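You operate a simulated robot arm through the tools that you are given. There is no shell and no other tool. Be economical: measure what you need, move in short steps, check, and stop when the job is done.

The job below is to be done with a simulated robot arm. You get a single attempt, and the scene is never put back.

## Task
The calendar still says May. Change it to Monday the 1st of July.
Fine: stand the May block on the dresser. Set down upright: month block.

Only the result counts: the job must be done as asked and must still hold three seconds after the hand-in. Knocking over, shifting, dropping, spilling or breaking anything else fails it.

## Robot
A 6-joint arm with a two-finger parallel gripper, fixed in place. Base frame: the origin is at the foot of the arm, x ahead of it, y to its left, z up; the work surface is at about z = 0.78. Readings come in m, degrees, newtons and seconds.
With the tool pointing down near the work surface it reaches from about 0.24 to 0.64 m from the base axis. Its first joint turns from -66.0 to 66.0 degrees. Payload 2.7 kg.
The tool frame sits at the grasp point between the pads (the TCP): z along the fingers, y along the line on which they close. The tips reach 0.023 m beyond it. The gripper opens to 0.094 m. The fingers are 0.038 m wide and 0.01 m thick; the gripper's body (0.054 by 0.096 m) begins 0.039 m behind the TCP.
Orientation is that of the tool frame in the base frame, as a unit quaternion [w, x, y, z]. With the fingers straight down and closing along the base's y, the tool's x points along the base's -x, its y along +y and its z along -z.

## Interface
- The arm moves only by the tool play_rows. Its argument "steps" is a list of rows, each a list of 7 numbers: the shift along the base's x, y, z in m, then the turn, a rotation vector about the base's x, y, z in degrees, then the opening, from 0 (shut) to 1 (fully open). In form: [[dx, dy, dz, wx, wy, wz, grip], ...]. A call has 1 to 12 rows; each row is the pose to reach, as a shift and turn from the pose commanded when the call began. A row lasts 0.2 s, in which the tool goes at most 0.05 m and 8.6 degrees; a call with a longer step from one row to the next is refused whole, and so is a gripper value outside its range. A pose out of reach is approached as far as the arm can. The call stops where the force on the tool passes 70 N (or 10 N more than at its start, if that is more) or the arm is blocked; 0.2 s more then pass. The fingers move at their own pace (about 0.045 m/s each) and stop on an object; they squeeze with about 34 N. The grip force told is the motor's: it shows also when the fingers shut on nothing. Time passes only in rows, and 0.2 s behind the last, so rows that repeat a pose let the fingers close. It gives the time, the measured TCP pose, the force on the tool (base axes), the opening and the grip force at its end, in the units of the frame above (readings bear some noise), with the torque about the TCP (base axes, N m) and any sound that the robot's microphone picked up.
- Cameras (640 x 400 px; columns grow to the right, rows downward): "scene" is fixed at [0.0821, -0.4371, 1.4114]; the picture's right is [0.71, -0.71, 0.00], its down [-0.34, -0.34, -0.87] and it looks along [0.62, 0.62, -0.49] (base axes); focal length 375 px, centre (320, 200). "wrist" rides on the gripper at [0.086, 0.016, -0.074] in the tool frame; the picture's right is [-0.18, 0.98, 0.00], its down [-0.58, -0.11, -0.81] and it looks along [-0.79, -0.15, 0.59] (tool axes); focal length 243 px, centre (320, 200). There is no depth. A picture from a camera that has moved, and an enlarged one, comes with that camera's place and axes in the base frame and with its lens.
- grab_frame(camera): a new picture of that camera. No time passes.
- inspect(camera, box): a new picture of the part [left, top, right, bottom] of that camera's present view, enlarged. No time passes.
- close_job(): hands the job in; it is judged then, once.

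Work in short steps. Places have to be worked out from the pictures, the camera data and where the tool is seen: move nearer, look again, correct. Check each grasp and each placing, and mend what went wrong. You have 120 turns and 68 pictures in all, those below and enlarged ones among them. Open the gripper and draw the arm clear of the work before you hand the job in, unless the task says otherwise; then end with one line.

The tools are called after "Request:" as name(argument=value, ...) on one line, values as JSON. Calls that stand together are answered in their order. play_rows: Moves the arm, as the interface text tells. Its arguments: {"type":"object","properties":{"steps":{"type":"array"}},"required":["steps"]} The other tools are called the same way: grab_frame (camera) takes a picture; inspect (camera, box) takes an enlarged picture of a part of a camera's view; close_job () hands the job in.

At the start:

```text
time_s: 0.0
tool_pos: [0.3807, 0.1462, 1.192]
orientation: [-0.001, -0.002, 1.0, 0.0]
contact_force: [0.3, 0.5, 0.3]
torque: [0.0, -0.01, -0.01]
finger_gap: 0.0942
grip_force: 0.1
```

scene: 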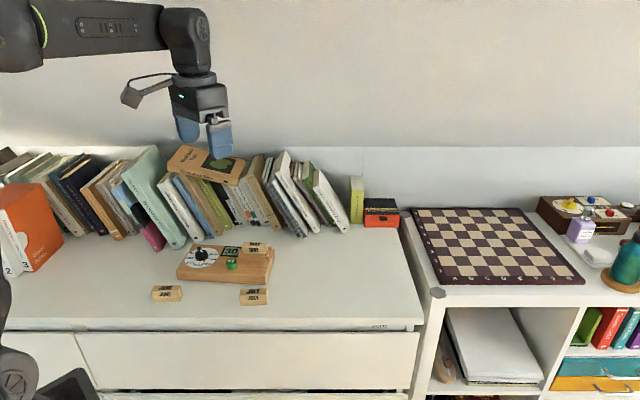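
wrist: 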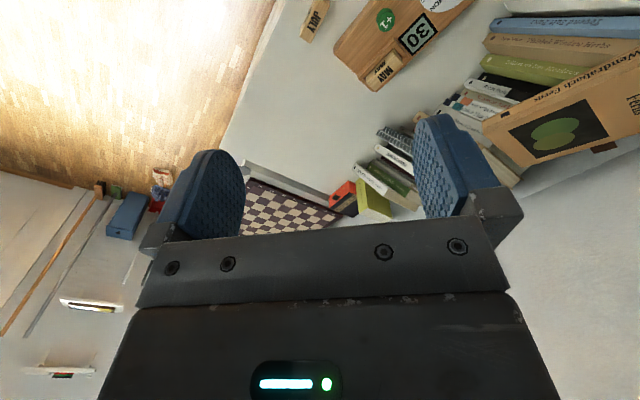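

The calendar is a wooden board with a dial, a number, a green thing and a month block. I'll enlarge it to see details.

Request:
inspect(camera="scene", box=[140, 225, 290, 319])

Request:
inspect(camera="wrist", box=[280, 0, 480, 125])

```text
4.26 times, centred on (215, 272) of scene
camera zoom: at [0.0821, -0.4371, 1.4114], right [0.71, -0.71, 0.0], down [-0.34, -0.34, -0.87], along [0.62, 0.62, -0.49], focal length 1597 px, centre (767, -106)
```

zoom: 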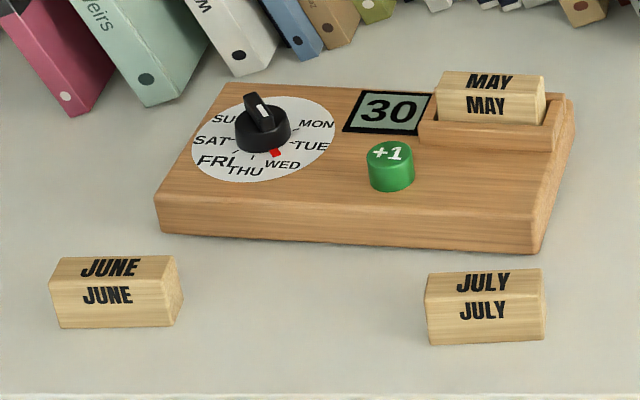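

```text
3.20 times, centred on (380, 62) of wrist
camera zoom: at [0.2958, 0.1626, 1.2663], right [0.18, 0.98, 0.0], down [0.58, -0.11, 0.81], along [0.79, -0.15, -0.59], focal length 776 px, centre (128, 640)
```

zoom: 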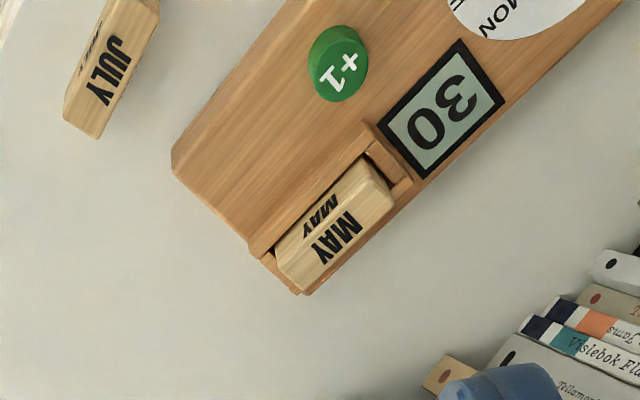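

I'll move nearer, with the tool turned about -49° so it lines up with the board, which looks yawed about that much.

Request:
play_rows(steps=[[0.008, 0.01, -0.03, 0, 0, -8.1, 1], [0.016, 0.02, -0.06, 0, 0, -16.2, 1], [0.024, 0.03, -0.09, 0, 0, -24.4, 1], [0.032, 0.04, -0.12, 0, 0, -32.6, 1], [0.04, 0.05, -0.16, 0, 0, -40.8, 1], [0.04, 0.06, -0.2, 0, 0, -49, 1], [0.04, 0.08, -0.22, 0, 0, -49, 1]])

Request:
grab_frame(camera="wrist")

Request:
grab_frame(camera="scene")

```text
time_s: 1.6
tool_pos: [0.4216, 0.2271, 0.971]
orientation: [0.0, 0.415, 0.91, 0.0]
contact_force: [-0.1, -0.5, -0.4]
torque: [-0.03, 0.04, 0.02]
finger_gap: 0.0939
grip_force: 0.1
```

```text
63 pictures are left
camera wrist: at [0.3776, 0.302, 1.0463], right [0.86, 0.51, 0.0], down [0.3, -0.51, 0.81], along [0.41, -0.7, -0.59], focal length 243 px, centre (320, 200)
```

wrist: 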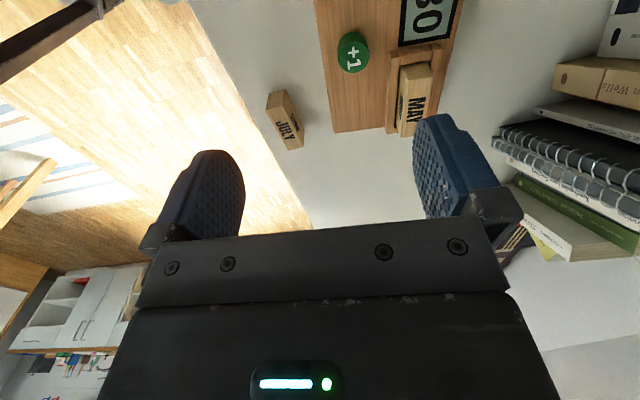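

```text
62 pictures are left
```

scene: 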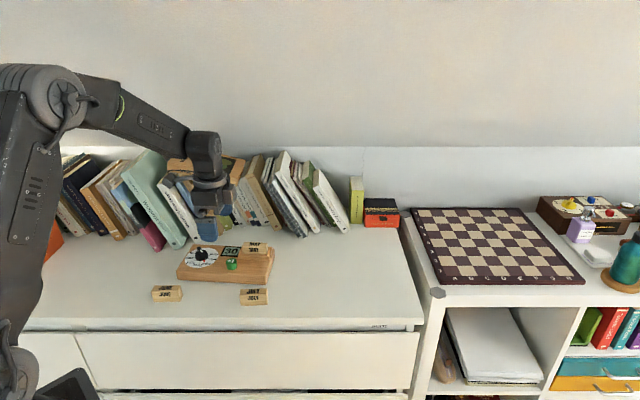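

I'll enlarge the board in both views to measure the slot, the block and the dial.

Request:
inspect(camera="wrist", box=[250, 0, 490, 150])

Request:
inspect(camera="scene", box=[175, 240, 223, 270])

Request:
inspect(camera="scene", box=[222, 238, 282, 308])

```text
2.67 times, centred on (370, 75) of wrist
camera zoom: at [0.3776, 0.302, 1.0463], right [0.86, 0.51, 0.0], down [0.3, -0.51, 0.81], along [0.41, -0.7, -0.59], focal length 647 px, centre (187, 533)
```

zoom: 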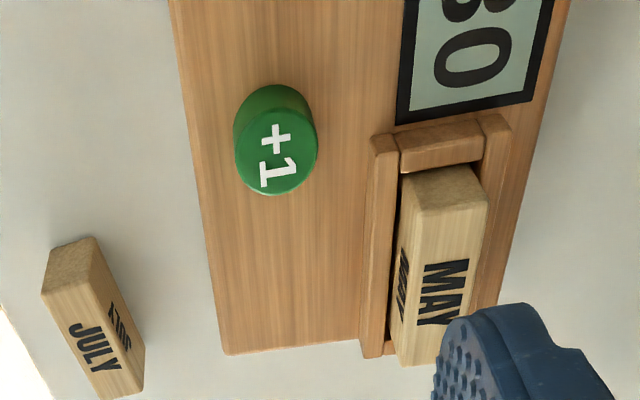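

```text
13.33 times, centred on (199, 255) of scene
camera zoom: at [0.0821, -0.4371, 1.4114], right [0.71, -0.71, 0.0], down [-0.34, -0.34, -0.87], along [0.62, 0.62, -0.49], focal length 5004 px, centre (1933, -533)
```

zoom: 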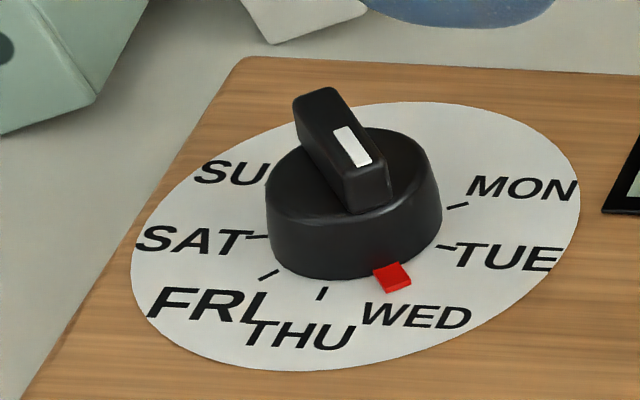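

```text
5.71 times, centred on (252, 273) of scene
camera zoom: at [0.0821, -0.4371, 1.4114], right [0.71, -0.71, 0.0], down [-0.34, -0.34, -0.87], along [0.62, 0.62, -0.49], focal length 2144 px, centre (709, -217)
```

zoom: 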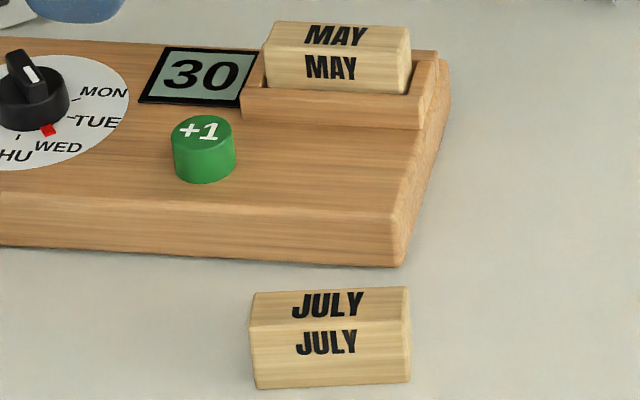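

The red pointer on the knob stands at WED, the display shows 30, and the May block sits in the slot at about (0.521, 0.235), top near z 0.84. I'll move above it and look again.

Request:
play_rows(steps=[[0.035, 0.003, 0, 0, 0, 0, 1], [0.07, 0.006, -0.01, 0, 0, 0, 1], [0.1, 0.009, -0.025, 0, 0, 0, 1], [0.1, 0.009, -0.04, 0, 0, 0, 1]])

Request:
grab_frame(camera="wrist")

Request:
inspect(camera="scene", box=[160, 180, 300, 310])

```text
time_s: 2.6
tool_pos: [0.5218, 0.2358, 0.9317]
orientation: [0.0, 0.413, 0.911, 0.0]
contact_force: [-0.1, 0.6, 0.4]
torque: [-0.03, 0.02, -0.02]
finger_gap: 0.0937
grip_force: 0.1
```

```text
58 pictures are left
camera wrist: at [0.4782, 0.3109, 1.0068], right [0.86, 0.51, 0.0], down [0.3, -0.51, 0.81], along [0.41, -0.69, -0.59], focal length 243 px, centre (320, 200)
```

wrist: 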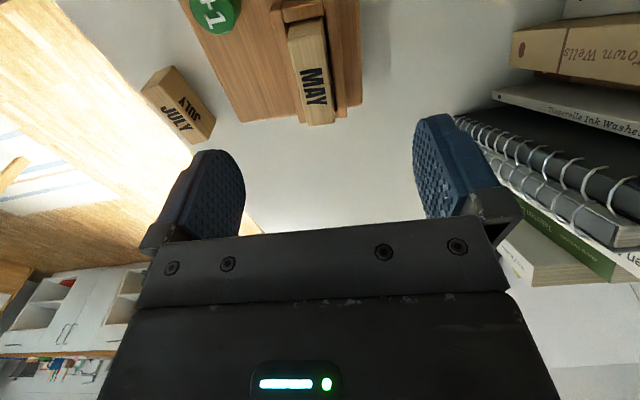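

```text
3.08 times, centred on (230, 245) of scene
camera zoom: at [0.0821, -0.4371, 1.4114], right [0.71, -0.71, 0.0], down [-0.34, -0.34, -0.87], along [0.62, 0.62, -0.49], focal length 1155 px, centre (597, 62)
```

zoom: 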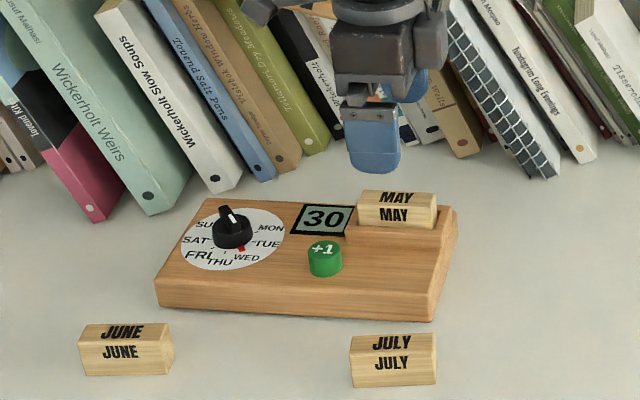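

Next an enlarged view of the slot, to measure the block's yaw and centre.

Request:
inspect(camera="wrist", box=[230, 0, 400, 140])

```text
2.86 times, centred on (315, 70) of wrist
camera zoom: at [0.4782, 0.3109, 1.0068], right [0.86, 0.51, 0.0], down [0.3, -0.51, 0.81], along [0.41, -0.69, -0.59], focal length 693 px, centre (334, 571)
```

zoom: 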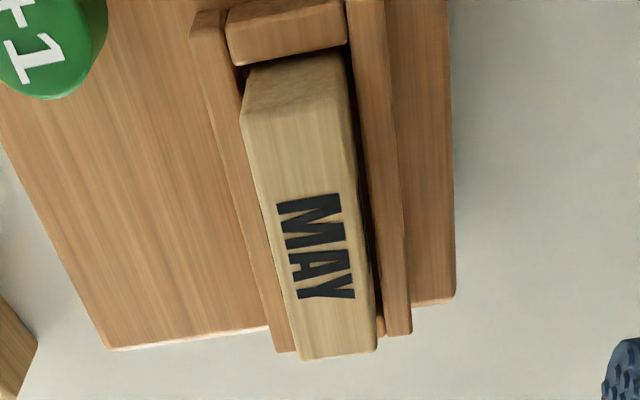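

The block's top face centres near (0.521, 0.2305) with yaw about -50°, so I'll shift slightly, turn -1° and go down in small steps with the fingers open but narrower.

Request:
play_rows(steps=[[0, -0.005, -0.01, 0, 0, -1, 0.7], [0, -0.005, -0.04, 0, 0, -1, 0.6], [0, -0.005, -0.06, 0, 0, -1, 0.55], [0, -0.005, -0.07, 0, 0, -1, 0.55]])

Request:
grab_frame(camera="wrist")

Request:
inspect(camera="scene", box=[210, 215, 290, 275])

```text
time_s: 3.6
tool_pos: [0.5203, 0.2306, 0.8597]
orientation: [0.0, 0.421, 0.907, 0.0]
contact_force: [-0.4, -0.4, -0.4]
torque: [0.02, -0.01, -0.03]
finger_gap: 0.0518
grip_force: 0.0
```

```text
55 pictures are left
camera wrist: at [0.4787, 0.3071, 0.9354], right [0.87, 0.49, 0.0], down [0.29, -0.51, 0.81], along [0.4, -0.7, -0.59], focal length 243 px, centre (320, 200)
```

wrist: 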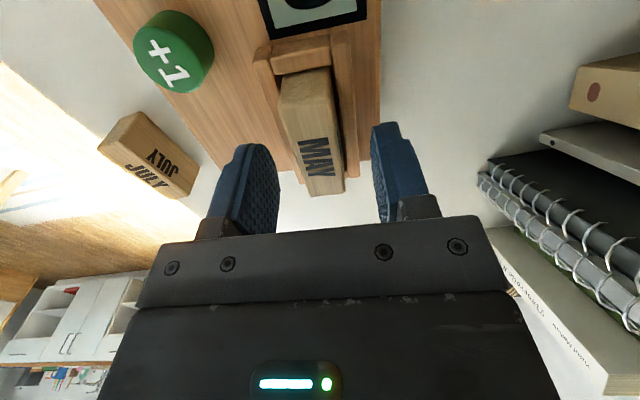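

```text
6.67 times, centred on (250, 245) of scene
camera zoom: at [0.0821, -0.4371, 1.4114], right [0.71, -0.71, 0.0], down [-0.34, -0.34, -0.87], along [0.62, 0.62, -0.49], focal length 2502 px, centre (787, -100)
```

zoom: 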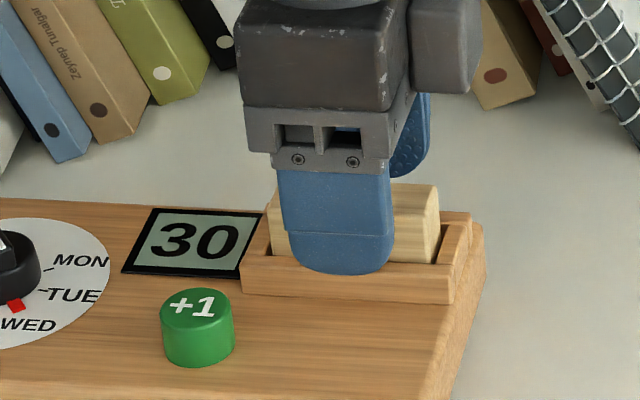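

The block centre computes to (0.520, 0.2304), right on the TCP. I'll go down 1 cm and close.

Request:
play_rows(steps=[[0.001, -0.001, -0.006, 0, 0, 0, 0.55], [0.001, -0.001, -0.011, 0, 0, 0, 0.5], [0.001, -0.001, -0.011, 0, 0, 0, 0.3], [0.001, -0.001, -0.011, 0, 0, 0, 0.1], [0.001, -0.001, -0.011, 0, 0, 0, 0], [0.001, -0.001, -0.011, 0, 0, 0, 0]])

Request:
grab_frame(camera="wrist")

Request:
inspect(camera="scene", box=[140, 215, 300, 315])

```text
time_s: 5.0
tool_pos: [0.5216, 0.2302, 0.85]
orientation: [-0.001, 0.421, 0.907, 0.0]
contact_force: [-7.2, -6.4, 8.3]
torque: [-0.15, 0.98, 0.57]
finger_gap: 0.0419
grip_force: 34.7
```

```text
53 pictures are left
camera wrist: at [0.4797, 0.306, 0.9252], right [0.87, 0.49, 0.0], down [0.29, -0.51, 0.81], along [0.4, -0.7, -0.59], focal length 243 px, centre (320, 200)
```

wrist: 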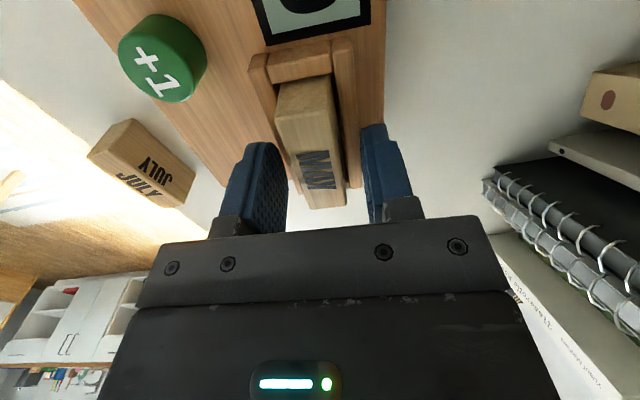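

```text
4.00 times, centred on (220, 265) of scene
camera zoom: at [0.0818, -0.4373, 1.4113], right [0.71, -0.71, 0.0], down [-0.34, -0.34, -0.87], along [0.62, 0.62, -0.49], focal length 1501 px, centre (720, -60)
```

zoom: 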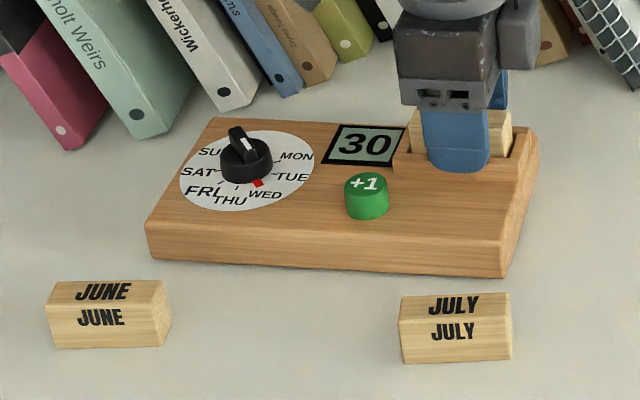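

The gap stopped at 42 mm, so the fingers are pressing on the slot walls rather than the block. I'll open at once, rise 11 mm to clear the walls and close again.

Request:
play_rows(steps=[[0, 0, 0, 0, 0, 0, 0.52], [0, 0, 0, 0, 0, 0, 0.55], [0, 0, 0.006, 0, 0, 0, 0.55], [0, 0, 0.011, 0, 0, 0, 0.55]])

Request:
inspect(camera="scene", box=[140, 215, 300, 315])

```text
time_s: 6.0
tool_pos: [0.5232, 0.2301, 0.8612]
orientation: [0.0, 0.42, 0.907, 0.0]
contact_force: [0.5, -0.6, 0.4]
torque: [-0.01, 0.02, 0.03]
finger_gap: 0.0514
grip_force: 0.1
```

```text
4.00 times, centred on (220, 265) of scene
camera zoom: at [0.0821, -0.4371, 1.4114], right [0.71, -0.71, 0.0], down [-0.34, -0.34, -0.87], along [0.62, 0.62, -0.49], focal length 1501 px, centre (720, -60)
```

zoom: 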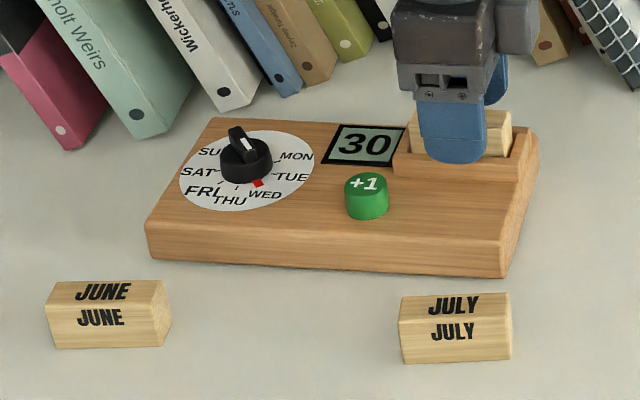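

The board does not appear to have moved. I'll close on the block above the walls.

Request:
play_rows(steps=[[0, 0, 0, 0, 0, 0, 0.4], [0, 0, 0, 0, 0, 0, 0.2], [0, 0, 0, 0, 0, 0, 0], [0, 0, 0, 0, 0, 0, 0], [0, 0, 0, 0, 0, 0, 0]])

Request:
grab_frame(camera="wrist")

```text
time_s: 7.2
tool_pos: [0.523, 0.231, 0.8617]
orientation: [0.001, 0.421, 0.907, -0.001]
contact_force: [0.1, -0.2, 1.0]
torque: [0.03, -0.03, -0.01]
finger_gap: 0.0206
grip_force: 33.8
```

```text
50 pictures are left
camera wrist: at [0.4798, 0.3063, 0.9361], right [0.87, 0.49, 0.0], down [0.29, -0.51, 0.81], along [0.4, -0.7, -0.59], focal length 243 px, centre (320, 200)
```

wrist: 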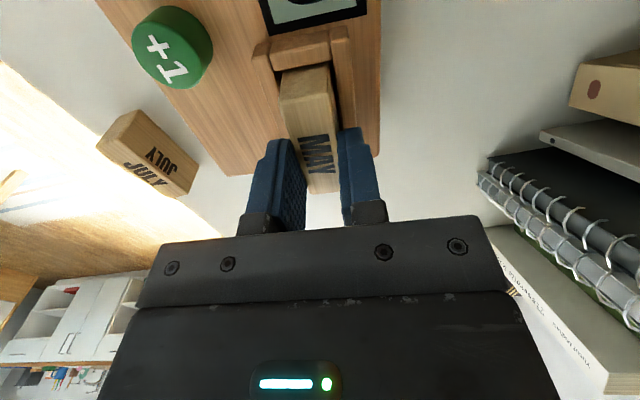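

The gap is 20.6 mm and the tool feels no side load, so the block is held and centred. I'll lift straight up.

Request:
play_rows(steps=[[0, 0, 0.01, 0, 0, 0, 0], [0, 0, 0.025, 0, 0, 0, 0], [0, 0, 0.05, 0, 0, 0, 0], [0, 0, 0.08, 0, 0, 0, 0]])

Request:
grab_frame(camera="wrist")

Request:
inspect(camera="scene", box=[140, 185, 348, 315])

```text
time_s: 8.2
tool_pos: [0.5222, 0.2297, 0.94]
orientation: [0.001, 0.421, 0.907, 0.0]
contact_force: [0.3, 0.3, -0.4]
torque: [0.0, 0.02, 0.02]
finger_gap: 0.0206
grip_force: 34.1
```

```text
49 pictures are left
camera wrist: at [0.4795, 0.3063, 1.0165], right [0.87, 0.49, 0.0], down [0.29, -0.51, 0.81], along [0.4, -0.7, -0.59], focal length 243 px, centre (320, 200)
```

wrist: 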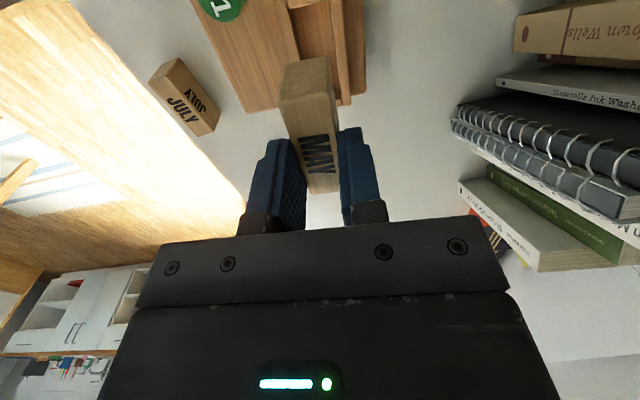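

```text
3.08 times, centred on (244, 250) of scene
camera zoom: at [0.0821, -0.4371, 1.4114], right [0.71, -0.71, 0.0], down [-0.34, -0.34, -0.87], along [0.62, 0.62, -0.49], focal length 1155 px, centre (554, 46)
```

zoom: 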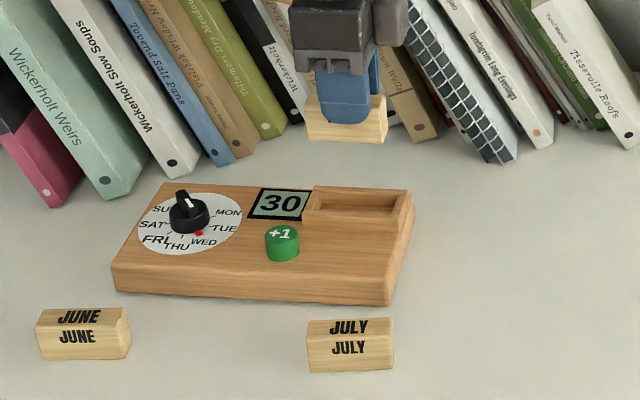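

The May block is out and upright. I'll carry it to the free spot between June and July, near (0.357, 0.192).

Request:
play_rows(steps=[[-0.041, -0.0095, 0, 0, 0, 0, 0], [-0.082, -0.019, 0, 0, 0, 0, 0], [-0.123, -0.0285, 0, 0, 0, 0, 0], [-0.165, -0.038, -0.01, 0, 0, 0, 0], [-0.165, -0.038, -0.05, 0, 0, 0, 0], [-0.165, -0.038, -0.085, 0, 0, 0, 0]])

Request:
inspect(camera="scene", box=[140, 215, 300, 315])

```text
time_s: 9.6
tool_pos: [0.3569, 0.1908, 0.8568]
orientation: [0.001, 0.422, 0.907, 0.0]
contact_force: [0.3, 0.4, -0.6]
torque: [0.0, -0.01, 0.0]
finger_gap: 0.0208
grip_force: 34.5
```

```text
4.00 times, centred on (220, 265) of scene
camera zoom: at [0.0821, -0.4371, 1.4114], right [0.71, -0.71, 0.0], down [-0.34, -0.34, -0.87], along [0.62, 0.62, -0.49], focal length 1501 px, centre (720, -60)
```

zoom: 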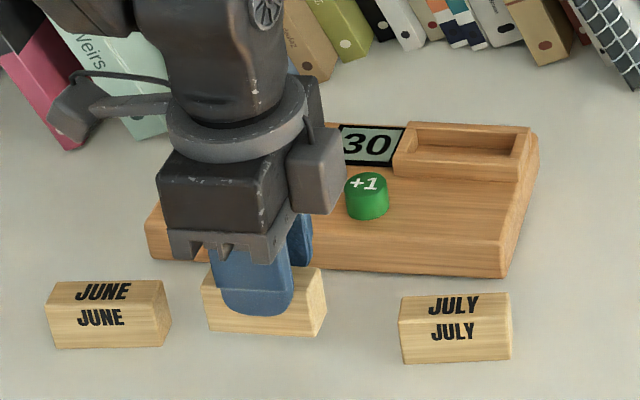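

The spot is clear. I'll lower in small steps and watch for contact.

Request:
play_rows(steps=[[0, 0, -0.008, 0, 0, 0, 0], [0, 0, -0.014, 0, 0, 0, 0], [0, 0, -0.018, 0, 0, 0, 0], [0, 0, -0.022, 0, 0, 0, 0]])

```text
time_s: 10.6
tool_pos: [0.3586, 0.1922, 0.8335]
orientation: [-0.001, 0.421, 0.907, 0.0]
contact_force: [0.4, -0.3, -0.3]
torque: [0.01, 0.01, 0.0]
finger_gap: 0.0208
grip_force: 33.7
```

Request:
play_rows(steps=[[0, 0, -0.002, 0, 0, 0, 0], [0, 0, -0.004, 0, 0, 0, 0], [0, 0, -0.006, 0, 0, 0, 0]])

Request:
inspect(camera="scene", box=[160, 255, 288, 335])

```text
time_s: 11.4
tool_pos: [0.3568, 0.1931, 0.8277]
orientation: [0.0, 0.421, 0.907, -0.001]
contact_force: [0.1, -0.3, -1.0]
torque: [0.02, -0.05, 0.0]
finger_gap: 0.0206
grip_force: 34.4
```

```text
5.00 times, centred on (224, 295) of scene
camera zoom: at [0.0821, -0.4371, 1.4114], right [0.71, -0.71, 0.0], down [-0.34, -0.34, -0.87], along [0.62, 0.62, -0.49], focal length 1876 px, centre (800, -275)
```

zoom: 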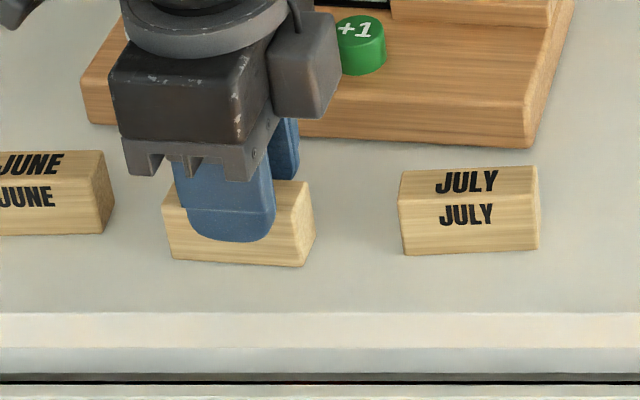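

Request:
play_rows(steps=[[0, 0, -0.002, 0, 0, 0, 0], [0, 0, -0.004, 0, 0, 0, 0]])

```text
time_s: 12.0
tool_pos: [0.3585, 0.1931, 0.8263]
orientation: [0.001, 0.421, 0.907, 0.001]
contact_force: [-9.4, -5.1, 37.5]
torque: [-0.14, 0.31, 0.0]
finger_gap: 0.0206
grip_force: 34.0
```

Contact was found at TCP z about 0.8265, so the slot floor lies about 35 mm above the dresser. I'll ease off 2 mm, open, and rise clear.

Request:
play_rows(steps=[[0, 0, 0.002, 0, 0, 0, 0], [0, 0, 0.002, 0, 0, 0, 0.3], [0, 0, 0.002, 0, 0, 0, 0.5], [0, 0, 0.002, 0, 0, 0, 0.5], [0, 0, 0.02, 0, 0, 0, 0.5], [0, 0, 0.06, 0, 0, 0, 0.5], [0, 0, 0.1, 0, 0, 0, 0.5]])

Request:
inspect(camera="scene", box=[140, 235, 300, 335])

Request:
grab_frame(camera="wrist")

```text
time_s: 13.6
tool_pos: [0.3587, 0.1923, 0.9253]
orientation: [0.0, 0.421, 0.907, 0.0]
contact_force: [-0.2, 0.5, -0.6]
torque: [0.04, 0.0, -0.02]
finger_gap: 0.0469
grip_force: 0.1
```

```text
4.00 times, centred on (220, 285) of scene
camera zoom: at [0.0821, -0.4371, 1.4114], right [0.71, -0.71, 0.0], down [-0.34, -0.34, -0.87], along [0.62, 0.62, -0.49], focal length 1501 px, centre (720, -140)
```

zoom: 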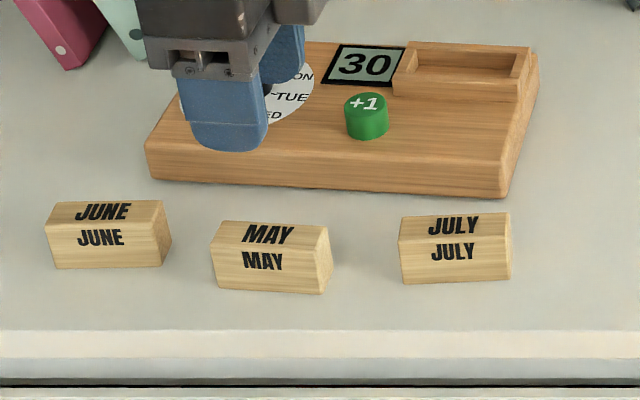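

```text
44 pictures are left
camera wrist: at [0.3159, 0.2686, 1.0004], right [0.87, 0.49, 0.0], down [0.29, -0.51, 0.81], along [0.4, -0.7, -0.59], focal length 243 px, centre (320, 200)
```

wrist: 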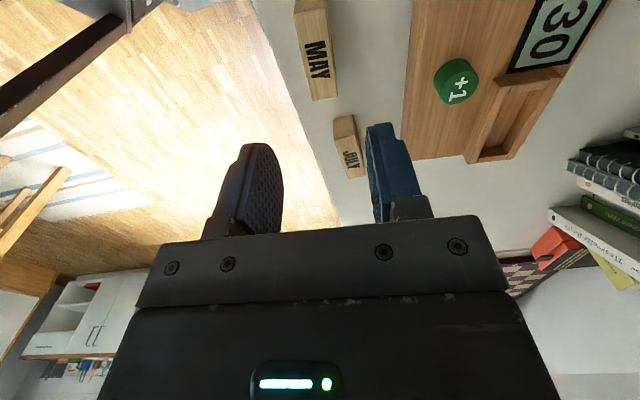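

May stands upright on the dresser. Next is July, which I place near (0.436, 0.126) with yaw about -41°. I'll move above it and look.

Request:
play_rows(steps=[[0.026, -0.022, 0, 0, 0, 3, 0.5], [0.052, -0.044, 0, 0, 0, 6, 0.6], [0.078, -0.066, 0, 0, 0, 9, 0.6], [0.078, -0.066, -0.02, 0, 0, 9, 0.6]])

Request:
inspect(camera="wrist", box=[200, 0, 440, 200])

```text
time_s: 14.6
tool_pos: [0.4355, 0.1266, 0.9047]
orientation: [-0.001, 0.349, 0.937, 0.0]
contact_force: [-0.4, 0.7, 0.3]
torque: [-0.02, -0.01, 0.0]
finger_gap: 0.0566
grip_force: 0.1
```

```text
2.00 times, centred on (320, 100) of wrist
camera zoom: at [0.3814, 0.1944, 0.9803], right [0.78, 0.62, 0.0], down [0.37, -0.46, 0.81], along [0.5, -0.63, -0.59], focal length 485 px, centre (320, 400)
```

zoom: 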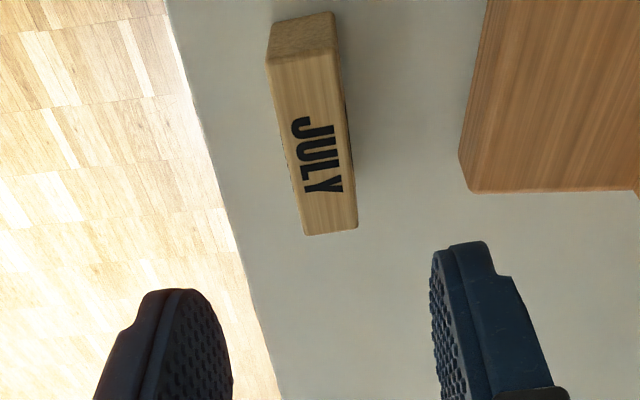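

July's centre computes to (0.4335, 0.1277) with yaw about -42°. I'll go down to the same grip height on the block as May had, then close.

Request:
play_rows(steps=[[-0.001, 0, -0.02, 0, 0, -1.3, 0.6], [-0.001, 0, -0.05, 0, 0, -1.3, 0.6], [-0.001, 0, -0.07, 0, 0, -1.3, 0.6], [-0.001, 0, -0.077, 0, 0, -1.3, 0.6], [-0.001, 0, -0.077, 0, 0, -1.3, 0.3], [-0.001, 0, -0.077, 0, 0, -1.3, 0], [-0.001, 0, -0.077, 0, 0, -1.3, 0], [-0.001, 0, -0.077, 0, 0, -1.3, 0]])

Request:
grab_frame(camera="wrist")

```text
time_s: 16.4
tool_pos: [0.4346, 0.1264, 0.8281]
orientation: [0.0, 0.36, 0.933, 0.0]
contact_force: [0.1, 0.5, -0.5]
torque: [0.0, 0.0, 0.02]
finger_gap: 0.0206
grip_force: 33.7
```

```text
42 pictures are left
camera wrist: at [0.3823, 0.1956, 0.9029], right [0.8, 0.61, 0.0], down [0.36, -0.47, 0.81], along [0.49, -0.64, -0.59], focal length 243 px, centre (320, 200)
```

wrist: 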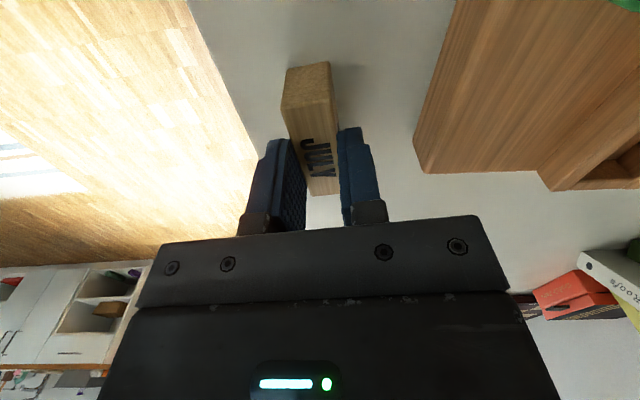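

July is held (20.6 mm), sitting in the grip just as May did. I'll lift it and carry it above the slot at May's yaw, stopping 5 cm above the slot to check.

Request:
play_rows(steps=[[0, 0, 0.01, 0, 0, 0, 0], [0, 0, 0.05, 0, 0, 0, 0], [0, 0, 0.09, 0, 0, 0, 0], [0.022, 0.026, 0.094, 0, 0, -2, 0], [0.044, 0.052, 0.094, 0, 0, -4, 0], [0.066, 0.078, 0.094, 0, 0, -6, 0], [0.088, 0.104, 0.094, 0, 0, -7.7, 0], [0.088, 0.104, 0.064, 0, 0, -7.7, 0]])

Request:
grab_frame(camera="wrist")

Request:
inspect(camera="scene", box=[160, 215, 300, 305])

```text
time_s: 18.2
tool_pos: [0.5232, 0.2302, 0.8909]
orientation: [0.0, 0.423, 0.906, 0.0]
contact_force: [0.5, 0.4, 0.0]
torque: [0.03, 0.01, 0.01]
finger_gap: 0.0208
grip_force: 33.8
```

```text
41 pictures are left
camera wrist: at [0.4803, 0.3074, 0.9665], right [0.87, 0.49, 0.0], down [0.29, -0.51, 0.81], along [0.4, -0.7, -0.59], focal length 243 px, centre (320, 200)
```

wrist: 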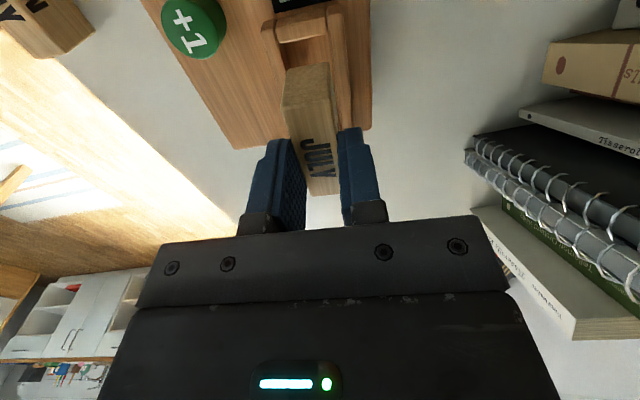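

```text
4.44 times, centred on (230, 260) of scene
camera zoom: at [0.0821, -0.4371, 1.4114], right [0.71, -0.71, 0.0], down [-0.34, -0.34, -0.87], along [0.62, 0.62, -0.49], focal length 1668 px, centre (720, -67)
```

zoom: 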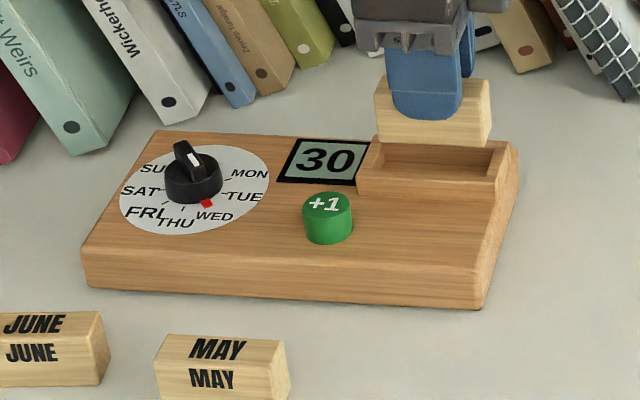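

July seems about 3 mm further along +e1 in the grip than May was, so I'll look closer at the scene before lowering.

Request:
inspect(camera="scene", box=[224, 225, 288, 265])

Request:
inspect(camera="wrist", box=[240, 0, 400, 200])

```text
10.00 times, centred on (256, 245) of scene
camera zoom: at [0.0821, -0.4371, 1.4114], right [0.71, -0.71, 0.0], down [-0.34, -0.34, -0.87], along [0.62, 0.62, -0.49], focal length 3753 px, centre (960, -250)
```

zoom: 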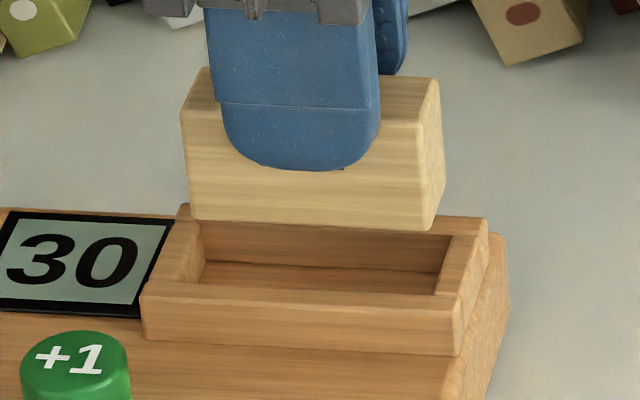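

```text
2.00 times, centred on (320, 100) of wrist
camera zoom: at [0.4803, 0.3074, 0.9665], right [0.87, 0.49, 0.0], down [0.29, -0.51, 0.81], along [0.4, -0.7, -0.59], focal length 485 px, centre (320, 400)
```

zoom: 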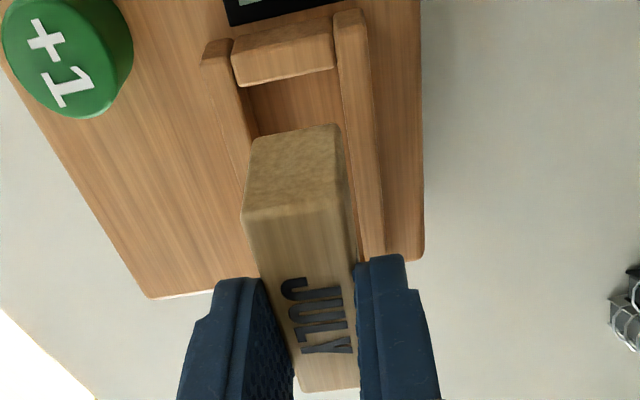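

Compared with the slot's inner edges, the block is aligned with about 2 to 3 mm of end play. I'll lower gently, shifted 1 mm toward the display.

Request:
play_rows(steps=[[-0.0007, 0.0008, -0.006, 0, 0, 0, 0], [-0.0007, 0.0008, -0.012, 0, 0, 0, 0], [-0.0007, 0.0008, -0.016, 0, 0, 0, 0], [-0.0007, 0.0008, -0.02, 0, 0, 0, 0]])

Request:
inspect(camera="scene", box=[224, 225, 288, 265])

```text
time_s: 19.2
tool_pos: [0.5233, 0.2314, 0.8751]
orientation: [0.002, 0.422, 0.907, 0.002]
contact_force: [-9.1, -2.4, 24.3]
torque: [-0.65, -0.08, -0.28]
finger_gap: 0.0208
grip_force: 34.1
```

```text
10.00 times, centred on (256, 245) of scene
camera zoom: at [0.0814, -0.4373, 1.4113], right [0.71, -0.71, 0.0], down [-0.34, -0.34, -0.87], along [0.62, 0.62, -0.49], focal length 3753 px, centre (960, -250)
```

zoom: 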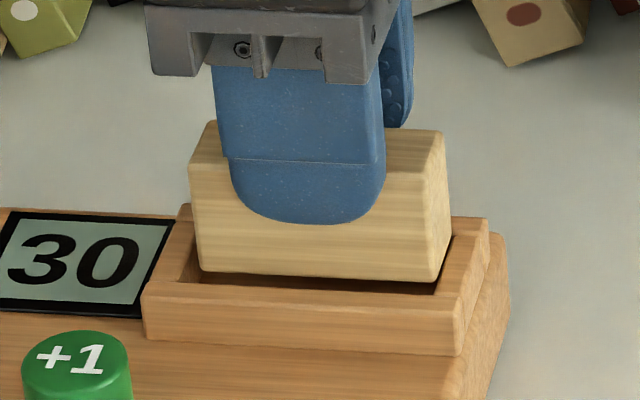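

The torque places the contact at the block's right end, on the slot's right wall. I'll rise 8 mm, shift 3 mm along -e1, and try again.

Request:
play_rows(steps=[[0, 0, 0.008, 0, 0, 0, 0], [-0.002, 0.0023, 0.008, 0, 0, 0, 0], [-0.002, 0.0023, 0.003, 0, 0, 0, 0], [-0.002, 0.0023, -0.001, 0, 0, 0, 0], [-0.002, 0.0023, -0.004, 0, 0, 0, 0]])

```text
time_s: 20.4
tool_pos: [0.5203, 0.2333, 0.8667]
orientation: [0.0, 0.421, 0.907, 0.0]
contact_force: [0.0, 0.4, -0.4]
torque: [-0.05, -0.01, 0.02]
finger_gap: 0.0208
grip_force: 33.7
```

It passes freely now. I'll lower the last few millimetres until it seats.

Request:
play_rows(steps=[[0, 0, -0.002, 0, 0, 0, 0], [0, 0, -0.004, 0, 0, 0, 0], [0, 0, -0.006, 0, 0, 0, 0]])

Request:
inspect(camera="scene", box=[224, 225, 288, 265])

```text
time_s: 21.2
tool_pos: [0.5201, 0.2326, 0.8604]
orientation: [0.0, 0.421, 0.907, 0.0]
contact_force: [-1.6, 0.1, 2.5]
torque: [0.09, 0.06, 0.02]
finger_gap: 0.0205
grip_force: 34.4
```

```text
10.00 times, centred on (256, 245) of scene
camera zoom: at [0.082, -0.4371, 1.4114], right [0.71, -0.71, 0.0], down [-0.34, -0.34, -0.87], along [0.62, 0.62, -0.49], focal length 3753 px, centre (960, -250)
```

zoom: 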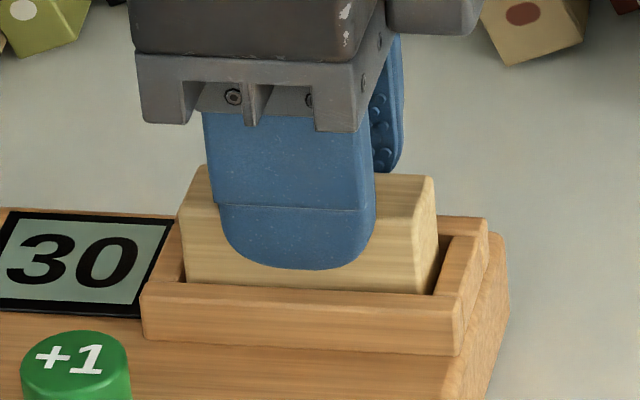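

Light contact at z 0.8604, so July is seated. I'll release, rise and check.

Request:
play_rows(steps=[[0, 0, 0, 0, 0, 0, 0.25], [0, 0, 0, 0, 0, 0, 0.5], [0, 0, 0, 0, 0, 0, 0.5], [0, 0, 0.02, 0, 0, 0, 0.5], [0, 0, 0.06, 0, 0, 0, 0.5], [0, 0, 0.1, 0, 0, 0, 0.5]])

Request:
inspect(camera="scene", box=[160, 215, 300, 305])

Request:
grab_frame(camera="wrist")

```text
time_s: 22.6
tool_pos: [0.5194, 0.2328, 0.9605]
orientation: [0.0, 0.422, 0.907, 0.0]
contact_force: [-0.3, -0.2, -0.4]
torque: [0.0, 0.03, 0.01]
finger_gap: 0.047
grip_force: 0.0
```

```text
4.44 times, centred on (230, 260) of scene
camera zoom: at [0.0821, -0.4371, 1.4114], right [0.71, -0.71, 0.0], down [-0.34, -0.34, -0.87], along [0.62, 0.62, -0.49], focal length 1668 px, centre (720, -67)
```

zoom: 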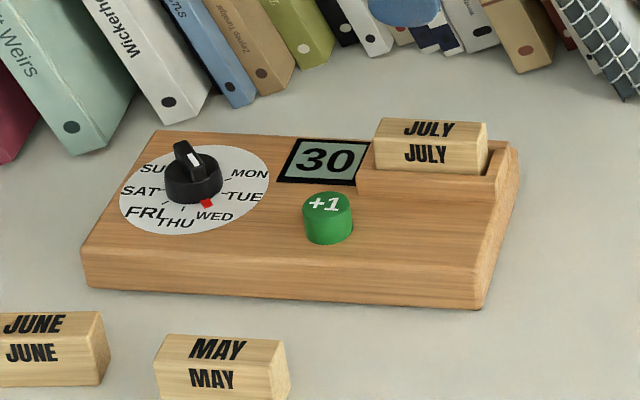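

```text
34 pictures are left
camera wrist: at [0.4778, 0.309, 1.0367], right [0.87, 0.49, 0.0], down [0.29, -0.51, 0.81], along [0.4, -0.7, -0.59], focal length 243 px, centre (320, 200)
```

wrist: 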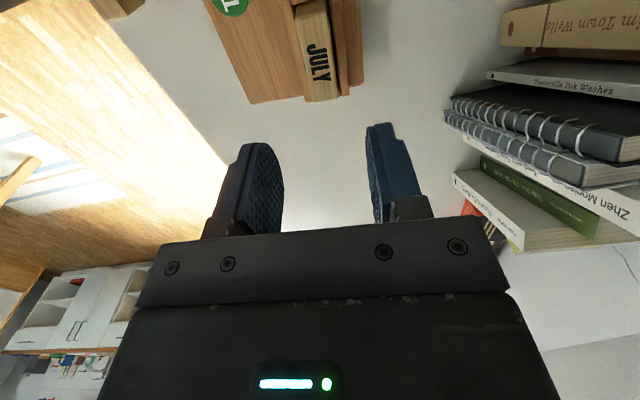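

July is seated properly. Next is the +1 button: I'll shut the fingers and move above it, near (0.448, 0.234), to look.

Request:
play_rows(steps=[[-0.035, 0, 0, 0, 0, 0, 0.3], [-0.071, 0.001, 0, 0, 0, 0, 0], [-0.071, 0.001, -0.04, 0, 0, 0, 0], [-0.071, 0.001, -0.06, 0, 0, 0, 0], [-0.071, 0.001, -0.06, 0, 0, 0, 0]])

Request:
inspect(camera="wrist", box=[200, 0, 440, 200])

Request:
inspect(camera="scene", box=[190, 205, 290, 275])

```text
time_s: 23.8
tool_pos: [0.4489, 0.2348, 0.9011]
orientation: [0.0, 0.422, 0.907, 0.0]
contact_force: [0.1, 1.0, 0.1]
torque: [0.02, 0.0, -0.01]
finger_gap: 0.0
grip_force: 34.2
```

```text
2.00 times, centred on (320, 100) of wrist
camera zoom: at [0.4059, 0.3099, 0.976], right [0.87, 0.49, 0.0], down [0.29, -0.51, 0.81], along [0.4, -0.7, -0.59], focal length 485 px, centre (320, 400)
```

zoom: 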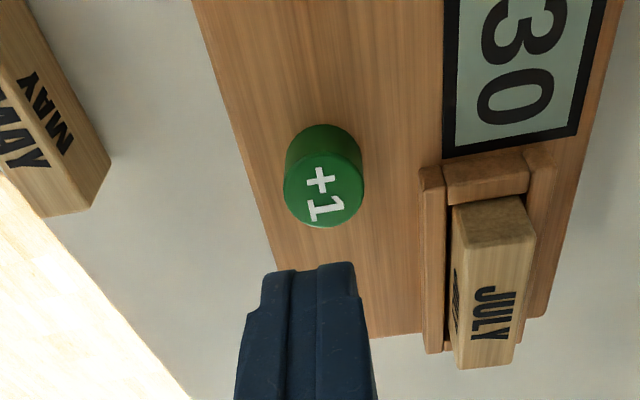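

```text
5.71 times, centred on (240, 240) of scene
camera zoom: at [0.0821, -0.4371, 1.4114], right [0.71, -0.71, 0.0], down [-0.34, -0.34, -0.87], along [0.62, 0.62, -0.49], focal length 2144 px, centre (777, -29)
```

zoom: 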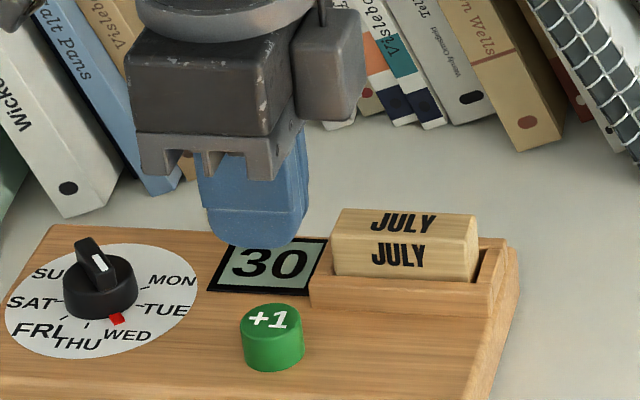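

The button centre is at (0.4495, 0.2348), right under the tool. I'll descend to just above it, then press in small steps.

Request:
play_rows(steps=[[0, 0, -0.02, 0, 0, 0, 0], [0, 0, -0.032, 0, 0, 0, 0], [0, 0, -0.036, 0, 0, 0, 0], [0, 0, -0.04, 0, 0, 0, 0], [0, 0, -0.042, 0, 0, 0, 0]])

```text
time_s: 25.0
tool_pos: [0.4476, 0.2345, 0.8587]
orientation: [-0.001, 0.42, 0.907, 0.0]
contact_force: [0.4, -1.1, 0.3]
torque: [0.01, 0.0, 0.01]
finger_gap: 0.0
grip_force: 33.6
```

Request:
play_rows(steps=[[0, 0, -0.0015, 0, 0, 0, 0], [0, 0, -0.003, 0, 0, 0, 0], [0, 0, -0.0045, 0, 0, 0, 0]])

```text
time_s: 25.8
tool_pos: [0.4486, 0.2348, 0.8549]
orientation: [0.001, 0.422, 0.907, 0.0]
contact_force: [0.4, 0.4, 0.1]
torque: [0.01, 0.03, -0.03]
finger_gap: 0.0
grip_force: 34.0
```

Request:
play_rows(steps=[[0, 0, -0.0015, 0, 0, 0, 0], [0, 0, -0.003, 0, 0, 0, 0], [0, 0, -0.0045, 0, 0, 0, 0]])

Request:
inspect(camera="scene", box=[200, 230, 264, 270])

```text
time_s: 26.6
tool_pos: [0.4504, 0.2345, 0.8495]
orientation: [0.0, 0.421, 0.907, 0.0]
contact_force: [0.0, 0.3, 2.0]
torque: [0.02, 0.01, -0.02]
finger_gap: 0.0004
grip_force: 33.6
heard: click
```

```text
10.00 times, centred on (232, 250) of scene
camera zoom: at [0.082, -0.4371, 1.4114], right [0.71, -0.71, 0.0], down [-0.34, -0.34, -0.87], along [0.62, 0.62, -0.49], focal length 3753 px, centre (1200, -300)
```

zoom: 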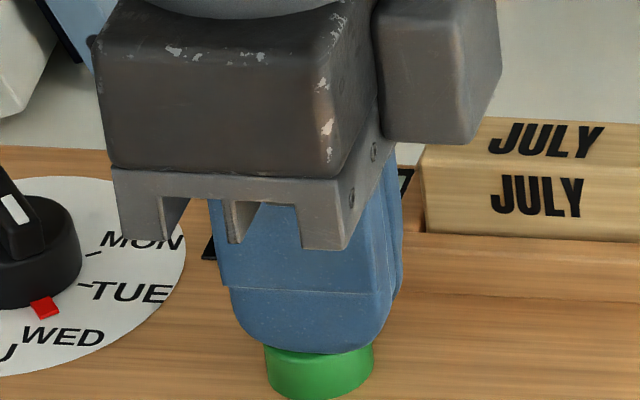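

A click was heard. I'll back off to release the button and rise, to read the display.

Request:
play_rows(steps=[[0, 0, 0.01, 0, 0, 0, 0], [0, 0, 0.05, 0, 0, 0, 0]])

Request:
inspect(camera="wrist", box=[200, 0, 520, 200])

```text
time_s: 27.2
tool_pos: [0.4483, 0.2333, 0.8997]
orientation: [0.0, 0.421, 0.907, -0.001]
contact_force: [0.3, 0.5, 0.1]
torque: [0.02, 0.02, 0.02]
finger_gap: 0.0
grip_force: 33.8
```

```text
2.00 times, centred on (360, 100) of wrist
camera zoom: at [0.4061, 0.3092, 0.9758], right [0.87, 0.49, 0.0], down [0.29, -0.51, 0.81], along [0.4, -0.7, -0.59], focal length 485 px, centre (240, 400)
```

zoom: 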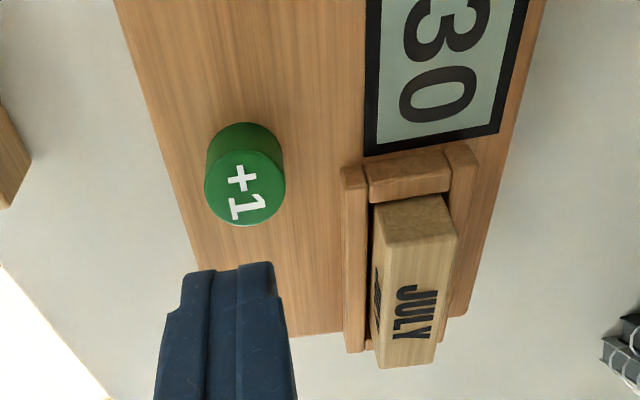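

The display still reads 30, so the press was likely too shallow. I'll press again, a bit deeper.

Request:
play_rows(steps=[[0, 0, -0.03, 0, 0, 0, 0], [0, 0, -0.044, 0, 0, 0, 0], [0, 0, -0.048, 0, 0, 0, 0], [0, 0, -0.05, 0, 0, 0, 0], [0, 0, -0.0515, 0, 0, 0, 0]])

Request:
inspect(camera="scene", box=[200, 230, 264, 270])

```text
time_s: 28.4
tool_pos: [0.4487, 0.2341, 0.8483]
orientation: [0.0, 0.421, 0.907, 0.0]
contact_force: [-0.5, -0.3, 1.3]
torque: [-0.02, 0.0, 0.05]
finger_gap: 0.0
grip_force: 33.5
heard: click
```

```text
10.00 times, centred on (232, 250) of scene
camera zoom: at [0.082, -0.4371, 1.4114], right [0.71, -0.71, 0.0], down [-0.34, -0.34, -0.87], along [0.62, 0.62, -0.49], focal length 3753 px, centre (1200, -300)
```

zoom: 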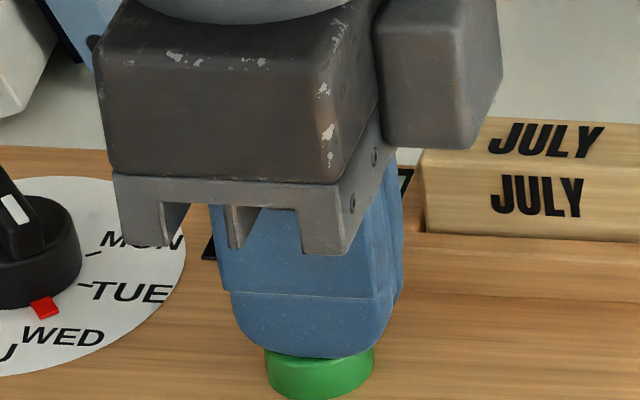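

Another click came with only slight force. I'll back off and read the display.

Request:
play_rows(steps=[[0, 0, 0.01, 0, 0, 0, 0], [0, 0, 0.0515, 0, 0, 0, 0]])

Request:
inspect(camera="scene", box=[170, 220, 290, 295])

```text
time_s: 29.0
tool_pos: [0.4483, 0.2348, 0.8997]
orientation: [-0.001, 0.421, 0.907, -0.001]
contact_force: [-1.0, 0.1, -1.1]
torque: [-0.03, 0.0, -0.02]
finger_gap: 0.0
grip_force: 33.8
```

```text
5.33 times, centred on (230, 258) of scene
camera zoom: at [0.0821, -0.4371, 1.4114], right [0.71, -0.71, 0.0], down [-0.34, -0.34, -0.87], along [0.62, 0.62, -0.49], focal length 2001 px, centre (800, -107)
```

zoom: 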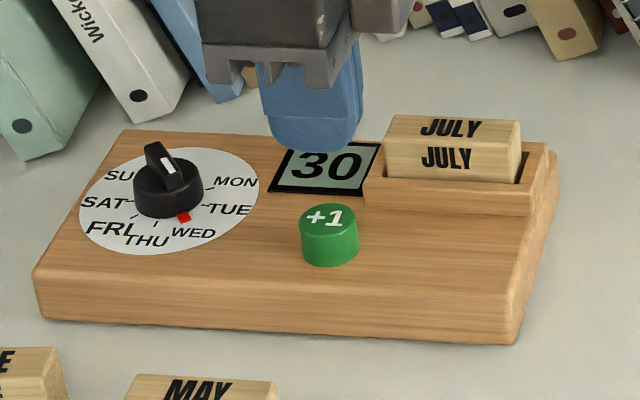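

Still 30. I'll press further, until the force rises.

Request:
play_rows(steps=[[0, 0, -0.03, 0, 0, 0, 0], [0, 0, -0.048, 0, 0, 0, 0], [0, 0, -0.052, 0, 0, 0, 0], [0, 0, -0.0535, 0, 0, 0, 0], [0, 0, -0.055, 0, 0, 0, 0]])

```text
time_s: 30.2
tool_pos: [0.4489, 0.2345, 0.8456]
orientation: [0.0, 0.422, 0.907, 0.001]
contact_force: [-0.2, -0.6, 1.9]
torque: [-0.02, -0.01, -0.02]
finger_gap: 0.0
grip_force: 34.5
heard: click
```

Request:
play_rows(steps=[[0, 0, -0.0015, 0, 0, 0, 0], [0, 0, -0.003, 0, 0, 0, 0]])

Request:
grab_frame(camera="wrist")

```text
time_s: 30.8
tool_pos: [0.4481, 0.2344, 0.8423]
orientation: [0.0, 0.421, 0.907, 0.0]
contact_force: [0.1, -2.4, 4.7]
torque: [-0.03, 0.0, -0.02]
finger_gap: 0.0
grip_force: 33.9
```

```text
27 pictures are left
camera wrist: at [0.406, 0.3099, 0.9176], right [0.87, 0.49, 0.0], down [0.29, -0.51, 0.81], along [0.4, -0.7, -0.59], focal length 243 px, centre (320, 200)
```

wrist: 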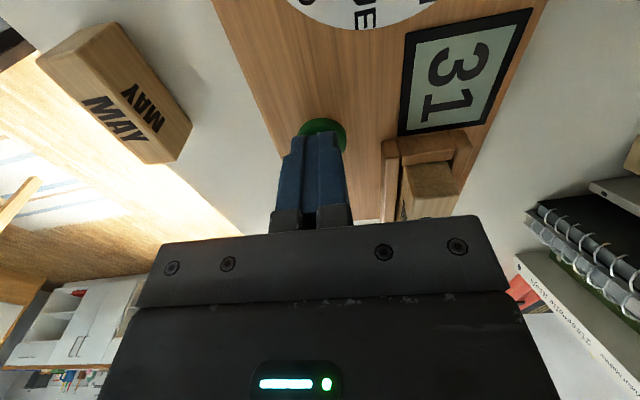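

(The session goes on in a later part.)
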